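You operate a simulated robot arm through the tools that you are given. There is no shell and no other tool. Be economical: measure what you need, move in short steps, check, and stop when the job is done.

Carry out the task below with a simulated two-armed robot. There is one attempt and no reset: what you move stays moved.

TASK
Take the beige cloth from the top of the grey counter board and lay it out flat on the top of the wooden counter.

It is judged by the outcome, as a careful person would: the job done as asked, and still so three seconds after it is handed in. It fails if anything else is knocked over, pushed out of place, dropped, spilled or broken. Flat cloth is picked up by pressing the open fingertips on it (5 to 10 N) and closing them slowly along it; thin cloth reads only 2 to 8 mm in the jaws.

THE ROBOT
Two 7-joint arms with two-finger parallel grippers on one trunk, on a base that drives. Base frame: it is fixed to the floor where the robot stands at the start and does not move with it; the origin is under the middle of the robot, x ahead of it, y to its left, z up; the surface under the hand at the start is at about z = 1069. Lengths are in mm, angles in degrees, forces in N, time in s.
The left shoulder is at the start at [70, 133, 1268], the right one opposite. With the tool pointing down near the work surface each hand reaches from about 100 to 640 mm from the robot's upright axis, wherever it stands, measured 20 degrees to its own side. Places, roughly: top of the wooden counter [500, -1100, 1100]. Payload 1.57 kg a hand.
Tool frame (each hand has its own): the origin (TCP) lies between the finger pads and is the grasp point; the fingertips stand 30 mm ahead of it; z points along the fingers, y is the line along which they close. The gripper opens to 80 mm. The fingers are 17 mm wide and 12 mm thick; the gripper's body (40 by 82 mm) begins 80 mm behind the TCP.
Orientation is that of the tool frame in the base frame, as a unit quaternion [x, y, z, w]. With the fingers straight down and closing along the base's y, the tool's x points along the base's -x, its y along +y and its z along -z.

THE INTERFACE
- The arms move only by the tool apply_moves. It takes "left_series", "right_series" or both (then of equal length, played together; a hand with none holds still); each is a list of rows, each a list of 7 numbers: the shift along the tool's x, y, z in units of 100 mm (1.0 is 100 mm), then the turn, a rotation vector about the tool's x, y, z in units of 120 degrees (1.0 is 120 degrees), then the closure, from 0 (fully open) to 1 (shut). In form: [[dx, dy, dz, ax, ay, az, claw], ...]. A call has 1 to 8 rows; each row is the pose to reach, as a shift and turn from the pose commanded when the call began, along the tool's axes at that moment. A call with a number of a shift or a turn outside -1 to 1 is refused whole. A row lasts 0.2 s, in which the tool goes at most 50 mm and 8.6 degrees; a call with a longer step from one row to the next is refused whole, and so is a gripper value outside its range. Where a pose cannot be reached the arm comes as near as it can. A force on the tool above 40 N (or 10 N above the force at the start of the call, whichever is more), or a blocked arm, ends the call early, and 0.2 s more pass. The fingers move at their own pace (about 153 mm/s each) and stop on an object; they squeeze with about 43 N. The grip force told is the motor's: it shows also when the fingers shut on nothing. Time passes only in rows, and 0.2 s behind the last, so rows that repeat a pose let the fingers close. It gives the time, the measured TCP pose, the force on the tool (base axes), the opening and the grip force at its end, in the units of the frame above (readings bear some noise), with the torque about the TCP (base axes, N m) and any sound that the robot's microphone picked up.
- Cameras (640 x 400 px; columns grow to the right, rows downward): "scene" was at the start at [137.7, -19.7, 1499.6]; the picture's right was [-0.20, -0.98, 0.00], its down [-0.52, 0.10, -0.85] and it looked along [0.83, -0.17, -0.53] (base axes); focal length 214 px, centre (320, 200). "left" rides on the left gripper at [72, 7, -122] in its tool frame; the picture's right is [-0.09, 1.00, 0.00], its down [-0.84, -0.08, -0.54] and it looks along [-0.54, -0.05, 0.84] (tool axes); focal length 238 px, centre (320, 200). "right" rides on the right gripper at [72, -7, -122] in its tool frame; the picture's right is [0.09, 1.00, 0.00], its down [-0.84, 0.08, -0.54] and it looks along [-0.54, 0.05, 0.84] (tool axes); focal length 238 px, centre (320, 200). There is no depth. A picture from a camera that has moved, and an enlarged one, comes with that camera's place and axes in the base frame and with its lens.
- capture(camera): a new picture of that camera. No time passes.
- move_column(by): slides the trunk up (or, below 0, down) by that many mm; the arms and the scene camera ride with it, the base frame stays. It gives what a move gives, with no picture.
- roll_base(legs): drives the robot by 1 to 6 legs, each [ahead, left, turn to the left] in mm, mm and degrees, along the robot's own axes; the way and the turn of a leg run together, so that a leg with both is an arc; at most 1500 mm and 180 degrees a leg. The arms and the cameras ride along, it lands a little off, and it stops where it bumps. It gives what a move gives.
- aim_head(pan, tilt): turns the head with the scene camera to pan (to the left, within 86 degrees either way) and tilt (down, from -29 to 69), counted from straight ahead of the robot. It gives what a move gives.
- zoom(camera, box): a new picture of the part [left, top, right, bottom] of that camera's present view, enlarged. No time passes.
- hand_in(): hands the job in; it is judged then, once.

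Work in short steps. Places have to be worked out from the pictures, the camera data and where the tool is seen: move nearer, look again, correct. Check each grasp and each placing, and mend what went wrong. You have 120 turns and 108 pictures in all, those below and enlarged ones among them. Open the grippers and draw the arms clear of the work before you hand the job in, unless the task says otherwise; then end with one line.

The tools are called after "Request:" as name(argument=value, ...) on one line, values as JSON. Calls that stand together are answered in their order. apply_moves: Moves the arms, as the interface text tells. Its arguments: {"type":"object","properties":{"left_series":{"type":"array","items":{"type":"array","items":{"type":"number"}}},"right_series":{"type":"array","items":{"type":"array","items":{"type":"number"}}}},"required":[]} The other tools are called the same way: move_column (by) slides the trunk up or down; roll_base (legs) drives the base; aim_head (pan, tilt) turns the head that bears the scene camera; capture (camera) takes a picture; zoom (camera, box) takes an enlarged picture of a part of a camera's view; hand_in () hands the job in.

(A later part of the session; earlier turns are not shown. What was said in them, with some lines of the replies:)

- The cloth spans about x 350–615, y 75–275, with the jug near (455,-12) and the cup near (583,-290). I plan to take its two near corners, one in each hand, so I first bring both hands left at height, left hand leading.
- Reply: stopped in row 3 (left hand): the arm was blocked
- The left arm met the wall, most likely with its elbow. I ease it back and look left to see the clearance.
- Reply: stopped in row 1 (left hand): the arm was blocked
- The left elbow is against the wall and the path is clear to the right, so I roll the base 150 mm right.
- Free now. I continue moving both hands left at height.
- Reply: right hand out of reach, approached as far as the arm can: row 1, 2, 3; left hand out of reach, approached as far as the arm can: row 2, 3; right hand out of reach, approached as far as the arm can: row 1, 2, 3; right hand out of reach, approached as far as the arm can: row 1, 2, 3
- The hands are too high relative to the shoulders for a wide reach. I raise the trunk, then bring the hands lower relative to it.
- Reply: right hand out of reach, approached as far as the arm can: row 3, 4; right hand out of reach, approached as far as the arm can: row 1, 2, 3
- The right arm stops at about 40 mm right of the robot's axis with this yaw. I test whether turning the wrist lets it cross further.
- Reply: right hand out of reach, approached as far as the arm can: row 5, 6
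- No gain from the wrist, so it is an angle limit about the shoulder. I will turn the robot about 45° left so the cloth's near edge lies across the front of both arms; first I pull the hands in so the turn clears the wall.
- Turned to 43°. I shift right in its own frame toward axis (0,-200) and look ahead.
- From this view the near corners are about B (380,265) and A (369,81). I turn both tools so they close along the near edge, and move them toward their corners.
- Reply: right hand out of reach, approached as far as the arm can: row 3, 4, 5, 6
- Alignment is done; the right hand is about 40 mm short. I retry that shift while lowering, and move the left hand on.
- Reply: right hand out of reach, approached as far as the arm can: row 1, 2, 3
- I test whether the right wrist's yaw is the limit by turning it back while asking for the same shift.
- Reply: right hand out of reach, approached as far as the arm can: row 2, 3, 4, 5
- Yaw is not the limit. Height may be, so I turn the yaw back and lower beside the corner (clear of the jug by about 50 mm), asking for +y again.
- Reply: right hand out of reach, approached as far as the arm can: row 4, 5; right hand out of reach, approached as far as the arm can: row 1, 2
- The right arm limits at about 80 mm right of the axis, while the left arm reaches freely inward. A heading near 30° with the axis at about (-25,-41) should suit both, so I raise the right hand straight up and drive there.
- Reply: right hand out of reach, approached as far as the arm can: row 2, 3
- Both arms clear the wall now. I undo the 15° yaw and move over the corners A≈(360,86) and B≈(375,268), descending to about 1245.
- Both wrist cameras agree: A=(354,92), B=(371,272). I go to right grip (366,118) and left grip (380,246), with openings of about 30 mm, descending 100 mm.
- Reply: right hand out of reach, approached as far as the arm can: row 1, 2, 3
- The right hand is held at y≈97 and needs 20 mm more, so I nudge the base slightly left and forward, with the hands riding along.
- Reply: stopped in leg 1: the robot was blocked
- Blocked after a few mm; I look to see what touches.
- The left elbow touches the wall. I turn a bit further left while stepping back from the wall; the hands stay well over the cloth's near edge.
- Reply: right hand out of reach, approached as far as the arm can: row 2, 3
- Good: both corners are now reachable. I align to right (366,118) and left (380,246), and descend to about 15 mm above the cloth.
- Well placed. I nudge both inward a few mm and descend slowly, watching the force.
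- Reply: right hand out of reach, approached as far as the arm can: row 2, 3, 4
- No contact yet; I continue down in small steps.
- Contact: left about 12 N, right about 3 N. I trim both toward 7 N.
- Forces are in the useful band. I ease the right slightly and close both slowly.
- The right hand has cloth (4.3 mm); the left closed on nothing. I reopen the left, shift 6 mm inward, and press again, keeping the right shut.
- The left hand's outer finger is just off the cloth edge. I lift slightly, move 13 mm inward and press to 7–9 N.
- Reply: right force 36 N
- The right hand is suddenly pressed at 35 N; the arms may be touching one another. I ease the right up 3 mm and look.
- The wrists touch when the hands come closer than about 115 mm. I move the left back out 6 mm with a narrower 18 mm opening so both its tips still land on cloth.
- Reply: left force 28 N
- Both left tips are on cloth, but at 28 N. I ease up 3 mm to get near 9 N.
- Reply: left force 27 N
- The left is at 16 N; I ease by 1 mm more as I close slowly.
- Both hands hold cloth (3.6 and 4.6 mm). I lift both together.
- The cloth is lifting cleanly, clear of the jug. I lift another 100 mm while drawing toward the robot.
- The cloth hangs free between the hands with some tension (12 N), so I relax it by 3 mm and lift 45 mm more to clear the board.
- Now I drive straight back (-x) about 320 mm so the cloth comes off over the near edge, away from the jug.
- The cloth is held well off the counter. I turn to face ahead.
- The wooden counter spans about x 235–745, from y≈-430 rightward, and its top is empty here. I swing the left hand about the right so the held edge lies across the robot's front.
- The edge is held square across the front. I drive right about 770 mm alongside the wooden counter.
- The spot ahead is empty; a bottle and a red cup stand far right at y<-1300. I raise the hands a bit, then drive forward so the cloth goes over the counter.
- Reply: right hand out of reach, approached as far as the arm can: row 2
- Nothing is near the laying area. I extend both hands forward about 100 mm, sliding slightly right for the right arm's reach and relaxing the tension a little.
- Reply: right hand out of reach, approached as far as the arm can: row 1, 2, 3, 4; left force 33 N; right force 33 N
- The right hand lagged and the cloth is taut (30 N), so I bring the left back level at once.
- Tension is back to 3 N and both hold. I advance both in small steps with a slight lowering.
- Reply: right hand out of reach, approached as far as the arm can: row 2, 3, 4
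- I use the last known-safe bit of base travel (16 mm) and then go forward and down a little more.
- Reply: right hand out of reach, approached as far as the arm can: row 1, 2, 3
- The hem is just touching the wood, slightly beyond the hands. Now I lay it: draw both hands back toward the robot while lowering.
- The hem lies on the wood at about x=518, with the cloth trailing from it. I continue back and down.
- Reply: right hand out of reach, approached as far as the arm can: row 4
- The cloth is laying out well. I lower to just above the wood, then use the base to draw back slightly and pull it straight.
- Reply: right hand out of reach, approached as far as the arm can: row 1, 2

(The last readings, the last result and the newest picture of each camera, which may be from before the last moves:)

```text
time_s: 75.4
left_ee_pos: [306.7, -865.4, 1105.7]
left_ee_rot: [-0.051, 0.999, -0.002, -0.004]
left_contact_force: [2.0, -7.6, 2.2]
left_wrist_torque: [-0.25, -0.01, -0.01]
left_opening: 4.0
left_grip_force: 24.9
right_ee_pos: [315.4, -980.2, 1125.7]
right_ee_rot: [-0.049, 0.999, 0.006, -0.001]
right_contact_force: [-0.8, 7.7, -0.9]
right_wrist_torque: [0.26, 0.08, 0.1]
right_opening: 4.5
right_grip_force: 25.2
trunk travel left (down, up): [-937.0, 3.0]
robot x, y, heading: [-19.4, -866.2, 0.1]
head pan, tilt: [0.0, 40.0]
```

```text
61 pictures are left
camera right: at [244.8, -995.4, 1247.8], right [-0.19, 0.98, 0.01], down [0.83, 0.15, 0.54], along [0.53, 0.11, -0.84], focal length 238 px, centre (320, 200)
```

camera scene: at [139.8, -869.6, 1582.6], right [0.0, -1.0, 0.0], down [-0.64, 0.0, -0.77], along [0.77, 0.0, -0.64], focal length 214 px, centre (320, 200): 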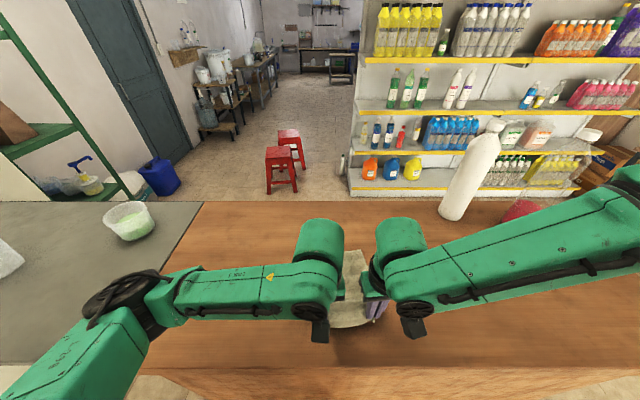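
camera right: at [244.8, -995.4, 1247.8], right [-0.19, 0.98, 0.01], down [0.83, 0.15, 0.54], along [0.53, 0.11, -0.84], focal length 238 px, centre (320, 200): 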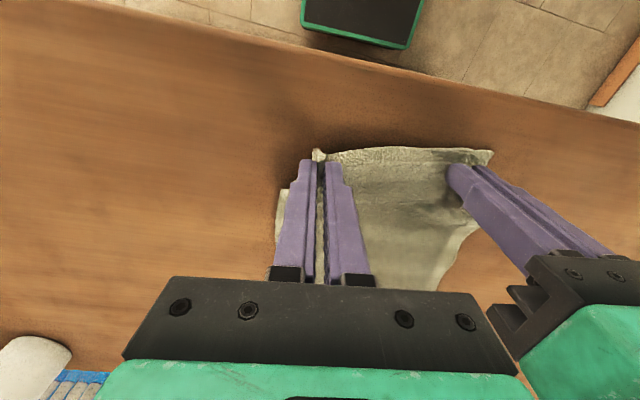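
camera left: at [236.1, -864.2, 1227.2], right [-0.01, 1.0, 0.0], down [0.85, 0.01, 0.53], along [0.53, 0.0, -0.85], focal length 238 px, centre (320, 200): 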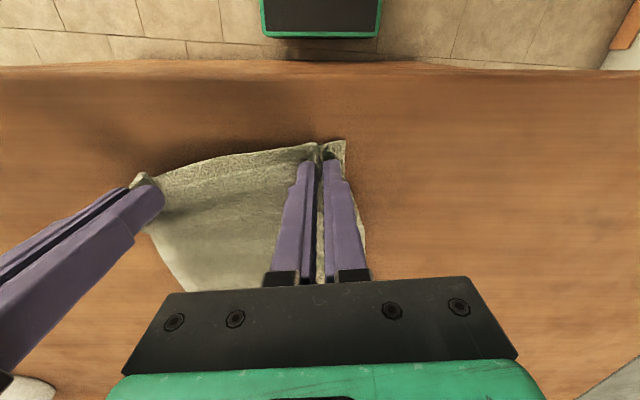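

The right arm can't reach lower at this trunk height. I raise the left 20 mm to match and then lower the whole trunk.

Request:
apply_moves(left_series=[[0, 0, -0.2, 0, 0, 0, 1]])

Request:
move_column(by=-20)

Request:
capture(camera="left")

Request:
capture(camera="right")

```text
time_s: 75.8
left_ee_pos: [297.6, -867.3, 1127.7]
left_ee_rot: [-0.049, 0.999, -0.002, -0.001]
left_contact_force: [1.3, -3.5, 0.9]
left_wrist_torque: [-0.1, -0.07, -0.02]
left_opening: 3.9
left_grip_force: 24.3
right_ee_pos: [307.7, -982.3, 1128.5]
right_ee_rot: [-0.05, 0.999, 0.005, 0.004]
right_contact_force: [-0.8, 3.0, 0.1]
right_wrist_torque: [0.13, 0.02, 0.05]
right_opening: 3.8
right_grip_force: 24.5
trunk travel left (down, up): [-937.0, 3.0]
robot x, y, heading: [-20.1, -870.2, 0.2]
head pan, tilt: [0.0, 40.0]
```

```text
time_s: 76.5
left_ee_pos: [301.0, -865.6, 1106.5]
left_ee_rot: [-0.05, 0.999, -0.001, -0.001]
left_contact_force: [0.6, -4.2, 0.1]
left_wrist_torque: [-0.18, -0.04, -0.03]
left_opening: 3.9
left_grip_force: 24.7
right_ee_pos: [310.3, -980.3, 1106.9]
right_ee_rot: [-0.049, 0.999, 0.005, 0.003]
right_contact_force: [-1.2, 2.7, 0.3]
right_wrist_torque: [0.1, 0.04, 0.05]
right_opening: 4.1
right_grip_force: 24.6
trunk travel left (down, up): [-917.0, 23.0]
robot x, y, heading: [-19.1, -866.4, -0.1]
head pan, tilt: [0.0, 40.0]
```

```text
60 pictures are left
camera left: at [229.5, -865.6, 1228.0], right [-0.01, 1.0, 0.0], down [0.84, 0.01, 0.54], along [0.54, 0.0, -0.84], focal length 238 px, centre (320, 200)
```

left: 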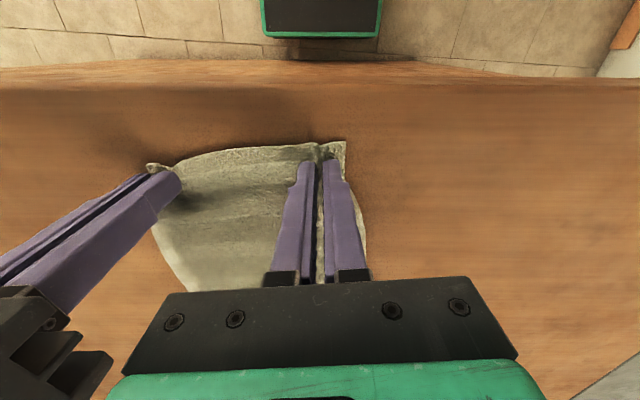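

```text
59 pictures are left
camera right: at [237.9, -995.7, 1229.4], right [-0.19, 0.98, 0.01], down [0.82, 0.15, 0.55], along [0.54, 0.11, -0.84], focal length 238 px, centre (320, 200)
```

right: 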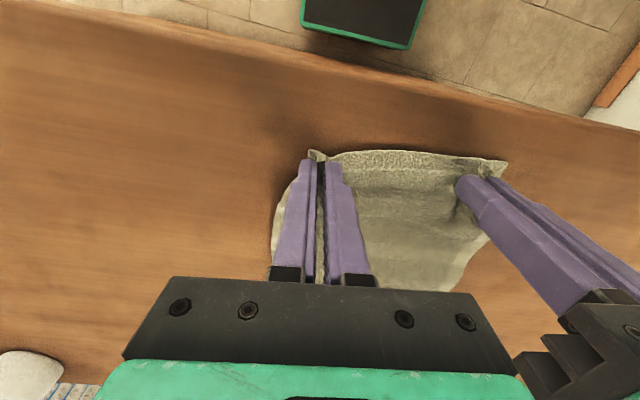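

Both hands are now at the surface. I press lightly and open the fingers slowly so the pinched folds spread back out.

Request:
apply_moves(left_series=[[0, 0, 0.03, 0, 0, 0, 1], [0, 0, 0.045, 0, 0, 0, 1]], right_series=[[0, 0, 0.03, 0, 0, 0, 1], [0, 0, 0.045, 0, 0, 0, 1]])

```text
time_s: 77.1
left_ee_pos: [301.2, -867.5, 1102.5]
left_ee_rot: [-0.048, 0.999, -0.003, 0.0]
left_contact_force: [2.2, -3.1, 12.7]
left_wrist_torque: [-0.05, -0.02, -0.01]
left_opening: 3.5
left_grip_force: 24.3
right_ee_pos: [310.3, -981.1, 1103.8]
right_ee_rot: [-0.05, 0.999, 0.005, 0.005]
right_contact_force: [1.8, 2.3, 14.0]
right_wrist_torque: [0.07, -0.06, 0.03]
right_opening: 4.3
right_grip_force: 24.6
trunk travel left (down, up): [-917.0, 23.0]
robot x, y, heading: [-17.6, -867.0, -0.1]
head pan, tilt: [0.0, 40.0]
```

Contact at about 13 N on each; I ease slightly and open slowly.

Request:
apply_moves(left_series=[[0, 0, -0.01, 0, 0, 0, 0.97], [0, 0, -0.01, 0, 0, 0, 0.93], [0, 0, -0.01, 0, 0, 0, 0.89], [0, 0, -0.01, 0, 0, 0, 0.85], [0, 0, -0.01, 0, 0, 0, 0.81], [0, 0, -0.01, 0, 0, 0, 0.77], [0, 0, -0.01, 0, 0, 0, 0.74]], right_series=[[0, 0, -0.01, 0, 0, 0, 0.97], [0, 0, -0.01, 0, 0, 0, 0.93], [0, 0, -0.01, 0, 0, 0, 0.89], [0, 0, -0.01, 0, 0, 0, 0.85], [0, 0, -0.01, 0, 0, 0, 0.8], [0, 0, -0.01, 0, 0, 0, 0.74], [0, 0, -0.01, 0, 0, 0, 0.68]])

Request:
capture(camera="left")

Request:
capture(camera="right")

```text
time_s: 78.7
left_ee_pos: [300.8, -867.2, 1102.6]
left_ee_rot: [-0.049, 0.999, -0.002, -0.001]
left_contact_force: [0.6, -1.1, 11.2]
left_wrist_torque: [0.0, 0.01, 0.01]
left_opening: 17.9
left_grip_force: 0.1
right_ee_pos: [308.5, -980.0, 1103.7]
right_ee_rot: [-0.051, 0.999, 0.005, 0.003]
right_contact_force: [-0.8, 0.0, 6.7]
right_wrist_torque: [0.02, -0.03, -0.01]
right_opening: 23.8
right_grip_force: 0.0
trunk travel left (down, up): [-917.0, 23.0]
robot x, y, heading: [-18.7, -869.7, 0.3]
head pan, tilt: [0.0, 40.0]
```

```text
58 pictures are left
camera left: at [229.0, -865.0, 1224.2], right [-0.01, 1.0, 0.0], down [0.84, 0.01, 0.54], along [0.54, 0.0, -0.84], focal length 238 px, centre (320, 200)
```

left: 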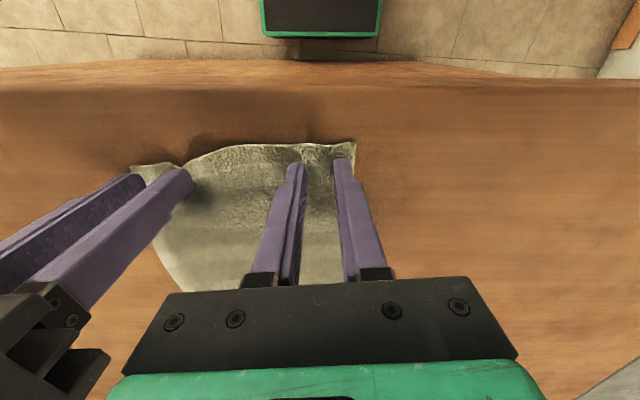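

```text
57 pictures are left
camera right: at [236.6, -996.0, 1225.3], right [-0.19, 0.98, 0.01], down [0.82, 0.15, 0.55], along [0.54, 0.11, -0.84], focal length 238 px, centre (320, 200)
```

right: 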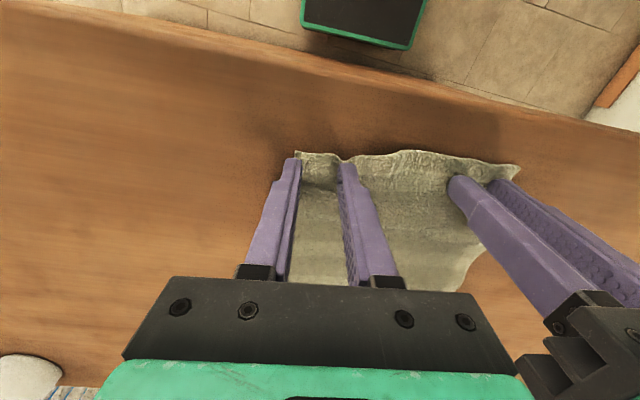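

The folds are opening. I drag both pressed hands apart a little to stretch the near edge flat.

Request:
apply_moves(left_series=[[0.01, 0.03, 0, 0, 0, 0, 0.74], [0.02, 0.06, 0, 0, 0, 0, 0.74], [0.03, 0.09, 0, 0, 0, 0, 0.74], [0.04, 0.12, 0, 0, 0, 0, 0.74]], right_series=[[0.01, -0.03, 0, 0, 0, 0, 0.68], [0.02, -0.06, 0, 0, 0, 0, 0.68], [0.03, -0.09, 0, 0, 0, 0, 0.68], [0.04, -0.12, 0, 0, 0, 0, 0.68]])

Request:
capture(camera="left")

Request:
capture(camera="right")

```text
time_s: 79.7
left_ee_pos: [296.8, -855.5, 1102.5]
left_ee_rot: [-0.048, 0.999, -0.001, -0.001]
left_contact_force: [2.4, -7.3, 17.1]
left_wrist_torque: [-0.23, -0.05, -0.01]
left_opening: 21.0
left_grip_force: 0.1
right_ee_pos: [310.3, -989.9, 1103.6]
right_ee_rot: [-0.05, 0.999, 0.006, 0.002]
right_contact_force: [-0.6, 1.5, 4.4]
right_wrist_torque: [0.08, -0.01, 0.03]
right_opening: 25.3
right_grip_force: 0.2
right hand out of reach, approached as far as the arm can: row 3, 4
trunk travel left (down, up): [-917.0, 23.0]
robot x, y, heading: [-17.7, -869.6, -0.2]
head pan, tilt: [0.0, 40.0]
```

```text
56 pictures are left
camera left: at [223.8, -854.9, 1223.9], right [-0.01, 1.0, 0.0], down [0.84, 0.01, 0.54], along [0.54, 0.0, -0.84], focal length 238 px, centre (320, 200)
```

left: 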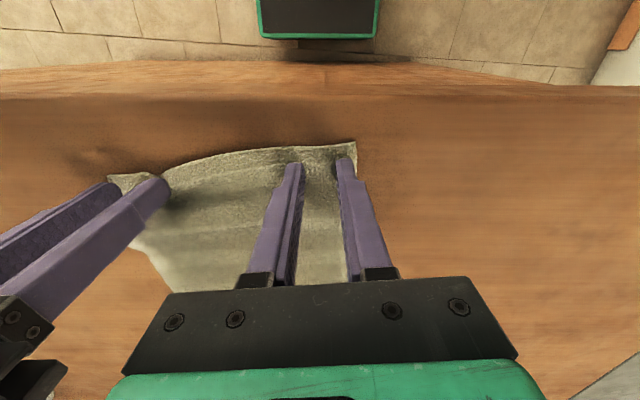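

```text
55 pictures are left
camera right: at [239.0, -1005.2, 1225.6], right [-0.19, 0.98, 0.01], down [0.82, 0.15, 0.55], along [0.54, 0.11, -0.84], focal length 238 px, centre (320, 200)
```

right: 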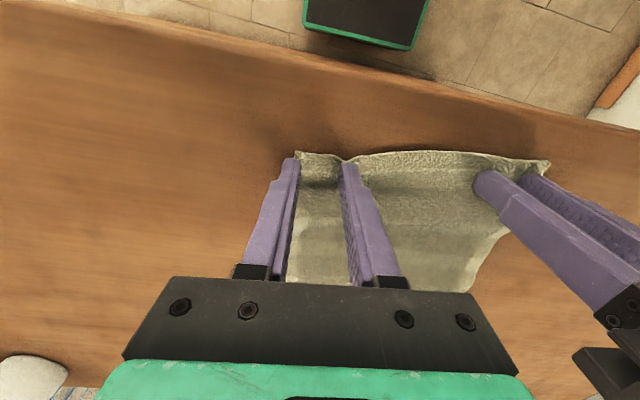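

The near edge is nearly straight. I lift both hands straight off and move them apart to see the result.

Request:
apply_moves(left_series=[[0, 0, -0.1, 0, 0, 0, 0.74], [0, 0, -0.35, 0, 0, 0, 0.74], [0, 0.2, -0.7, 0, 0, 0, 0.6], [0, 0.6, -1.0, 0, 0, 0, 0.6]], right_series=[[0, 0, -0.1, 0, 0, 0, 0.68], [0, 0, -0.35, 0, 0, 0, 0.68], [0, -0.2, -0.7, 0, 0, 0, 0.6], [0, -0.6, -1.0, 0, 0, 0, 0.6]])

Request:
apply_moves(left_series=[[0, 0.4, -0.2, 0, 0, 0, 0.6], [0, 0.85, -0.3, 0, 0, 0, 0.6]], right_series=[[0, -0.4, -0.2, 0, 0, 0, 0.6], [0, -0.85, -0.3, 0, 0, 0, 0.6]])

Request:
aim_head(pan=0, tilt=60)

Request:
capture(camera="scene")

```text
time_s: 80.7
left_ee_pos: [291.6, -793.0, 1200.4]
left_ee_rot: [-0.05, 0.999, -0.002, -0.002]
left_contact_force: [-0.2, -0.1, 0.1]
left_wrist_torque: [-0.01, 0.01, -0.04]
left_opening: 31.8
left_grip_force: 0.2
right_ee_pos: [315.0, -1051.8, 1206.2]
right_ee_rot: [-0.05, 0.999, 0.007, 0.003]
right_contact_force: [-0.7, -0.6, 0.3]
right_wrist_torque: [0.0, -0.04, -0.01]
right_opening: 32.0
right_grip_force: 0.0
trunk travel left (down, up): [-917.0, 23.0]
robot x, y, heading: [-19.0, -865.9, 0.3]
head pan, tilt: [0.0, 40.0]
```

```text
time_s: 81.3
left_ee_pos: [290.0, -777.9, 1212.4]
left_ee_rot: [-0.048, 0.999, 0.0, -0.001]
left_contact_force: [0.3, 0.0, -0.5]
left_wrist_torque: [0.03, -0.01, -0.01]
left_opening: 31.8
left_grip_force: 0.1
left hand out of reach, approached as far as the arm can: row 1, 2
right_ee_pos: [321.2, -1134.2, 1231.7]
right_ee_rot: [-0.051, 0.999, 0.008, 0.004]
right_contact_force: [-0.9, 0.4, 0.2]
right_wrist_torque: [0.06, -0.01, 0.02]
right_opening: 32.1
right_grip_force: 0.0
trunk travel left (down, up): [-917.0, 23.0]
robot x, y, heading: [-19.4, -869.8, 0.1]
head pan, tilt: [0.0, 40.0]
```

```text
time_s: 82.1
left_ee_pos: [291.8, -773.1, 1212.2]
left_ee_rot: [-0.05, 0.999, -0.002, -0.001]
left_contact_force: [0.1, -0.4, 0.0]
left_wrist_torque: [0.05, -0.01, -0.01]
left_opening: 31.9
left_grip_force: 0.0
right_ee_pos: [323.6, -1129.6, 1232.6]
right_ee_rot: [-0.05, 0.999, 0.005, 0.002]
right_contact_force: [0.0, 0.6, 0.0]
right_wrist_torque: [-0.01, 0.0, 0.01]
right_opening: 32.0
right_grip_force: 0.0
trunk travel left (down, up): [-917.0, 23.0]
robot x, y, heading: [-17.5, -869.3, 0.2]
head pan, tilt: [0.0, 60.0]
```

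```text
54 pictures are left
camera scene: at [98.1, -870.2, 1535.7], right [0.0, -1.0, 0.0], down [-0.87, 0.0, -0.5], along [0.5, 0.0, -0.87], focal length 214 px, centre (320, 200)
```

scene: 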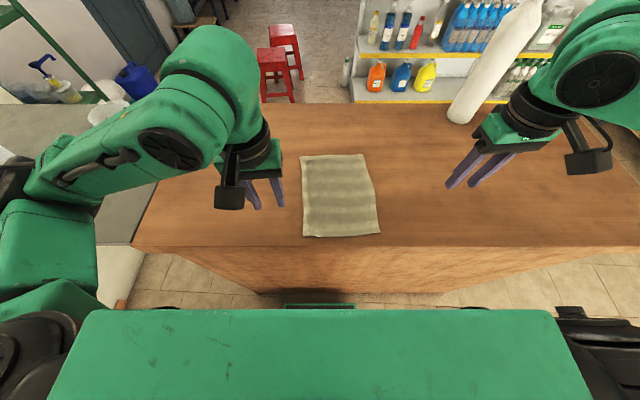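

Excellent: the cloth lies spread out, square and fully on the wood. I zoom in to check flatness.

Request:
zoom(camera="scene", box=[260, 130, 420, 260])

```text
3.08 times, centred on (340, 195) of scene
camera zoom: at [98.1, -870.2, 1535.7], right [0.0, -1.0, 0.0], down [-0.87, 0.0, -0.5], along [0.5, 0.0, -0.87], focal length 660 px, centre (258, 215)
```

zoom: 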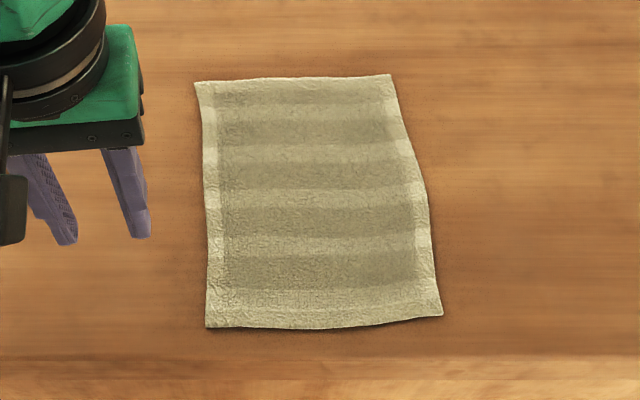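

The cloth is flat with no folds. I open the grippers fully and back the robot off so the arms are clear.

Request:
apply_moves(left_series=[[0, 0, -0.2, 0, 0, 0, 0], [0, 0, -0.3, 0, 0, 0, 0]], right_series=[[0, 0, -0.2, 0, 0, 0, 0], [0, 0, -0.3, 0, 0, 0, 0]])

Request:
roll_base(legs=[[-250, 0, 0]])

Request:
aim_head(pan=10, tilt=35)

Request:
capture(camera="scene")

```text
time_s: 82.7
left_ee_pos: [287.8, -772.8, 1240.7]
left_ee_rot: [-0.05, 0.999, -0.001, -0.002]
left_contact_force: [0.5, 0.2, 0.5]
left_wrist_torque: [0.0, 0.01, -0.02]
left_opening: 80.1
left_grip_force: 0.1
right_ee_pos: [323.3, -1134.6, 1262.1]
right_ee_rot: [-0.049, 0.999, 0.006, 0.003]
right_contact_force: [-0.1, 0.5, -0.3]
right_wrist_torque: [0.04, 0.02, -0.03]
right_opening: 79.8
right_grip_force: 0.0
trunk travel left (down, up): [-917.0, 23.0]
robot x, y, heading: [-19.3, -868.3, 0.2]
head pan, tilt: [0.0, 60.0]
```

```text
time_s: 84.5
left_ee_pos: [39.4, -775.1, 1239.8]
left_ee_rot: [-0.045, 0.999, -0.002, -0.004]
left_contact_force: [-0.7, -0.6, 0.3]
left_wrist_torque: [0.05, 0.02, 0.04]
left_opening: 79.8
left_grip_force: 0.0
right_ee_pos: [70.7, -1135.7, 1259.7]
right_ee_rot: [-0.046, 0.999, 0.006, 0.001]
right_contact_force: [-0.4, 0.1, 0.1]
right_wrist_torque: [-0.01, 0.04, -0.01]
right_opening: 80.0
right_grip_force: 0.1
trunk travel left (down, up): [-917.0, 23.0]
robot x, y, heading: [-273.9, -868.1, -0.4]
head pan, tilt: [0.0, 60.0]
```

```text
time_s: 85.4
left_ee_pos: [33.3, -774.5, 1240.7]
left_ee_rot: [-0.045, 0.999, -0.002, -0.001]
left_contact_force: [-0.5, -0.1, -0.1]
left_wrist_torque: [0.01, -0.02, -0.01]
left_opening: 80.0
left_grip_force: 0.0
right_ee_pos: [66.7, -1135.8, 1261.6]
right_ee_rot: [-0.046, 0.999, 0.006, 0.003]
right_contact_force: [0.4, 0.0, -1.1]
right_wrist_torque: [-0.03, 0.01, -0.03]
right_opening: 79.9
right_grip_force: 0.1
trunk travel left (down, up): [-917.0, 23.0]
robot x, y, heading: [-273.5, -871.1, -0.3]
head pan, tilt: [10.0, 35.0]
```

```text
52 pictures are left
camera scene: at [-138.6, -855.4, 1570.0], right [0.17, -0.99, 0.0], down [-0.57, -0.1, -0.82], along [0.81, 0.14, -0.57], focal length 214 px, centre (320, 200)
```

scene: 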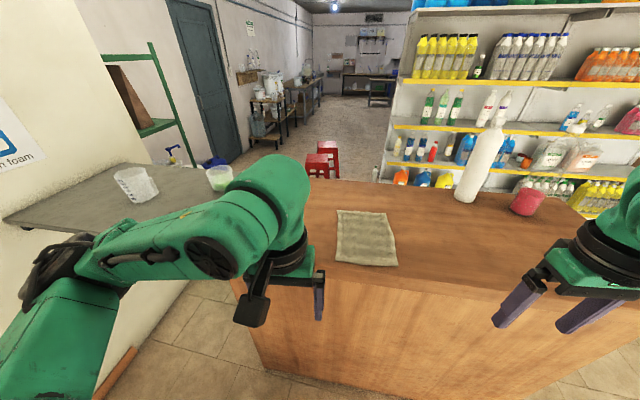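

The cloth lies flat on the wood, and the jug, cup, bottle and red glass all stand in place. The arms are clear, so I hand in.

Request:
hand_in()

```text
The job is handed in.
```

The beige cloth is laid out flat on the top of the wooden counter, nothing else was knocked over or moved, and the job is handed in.
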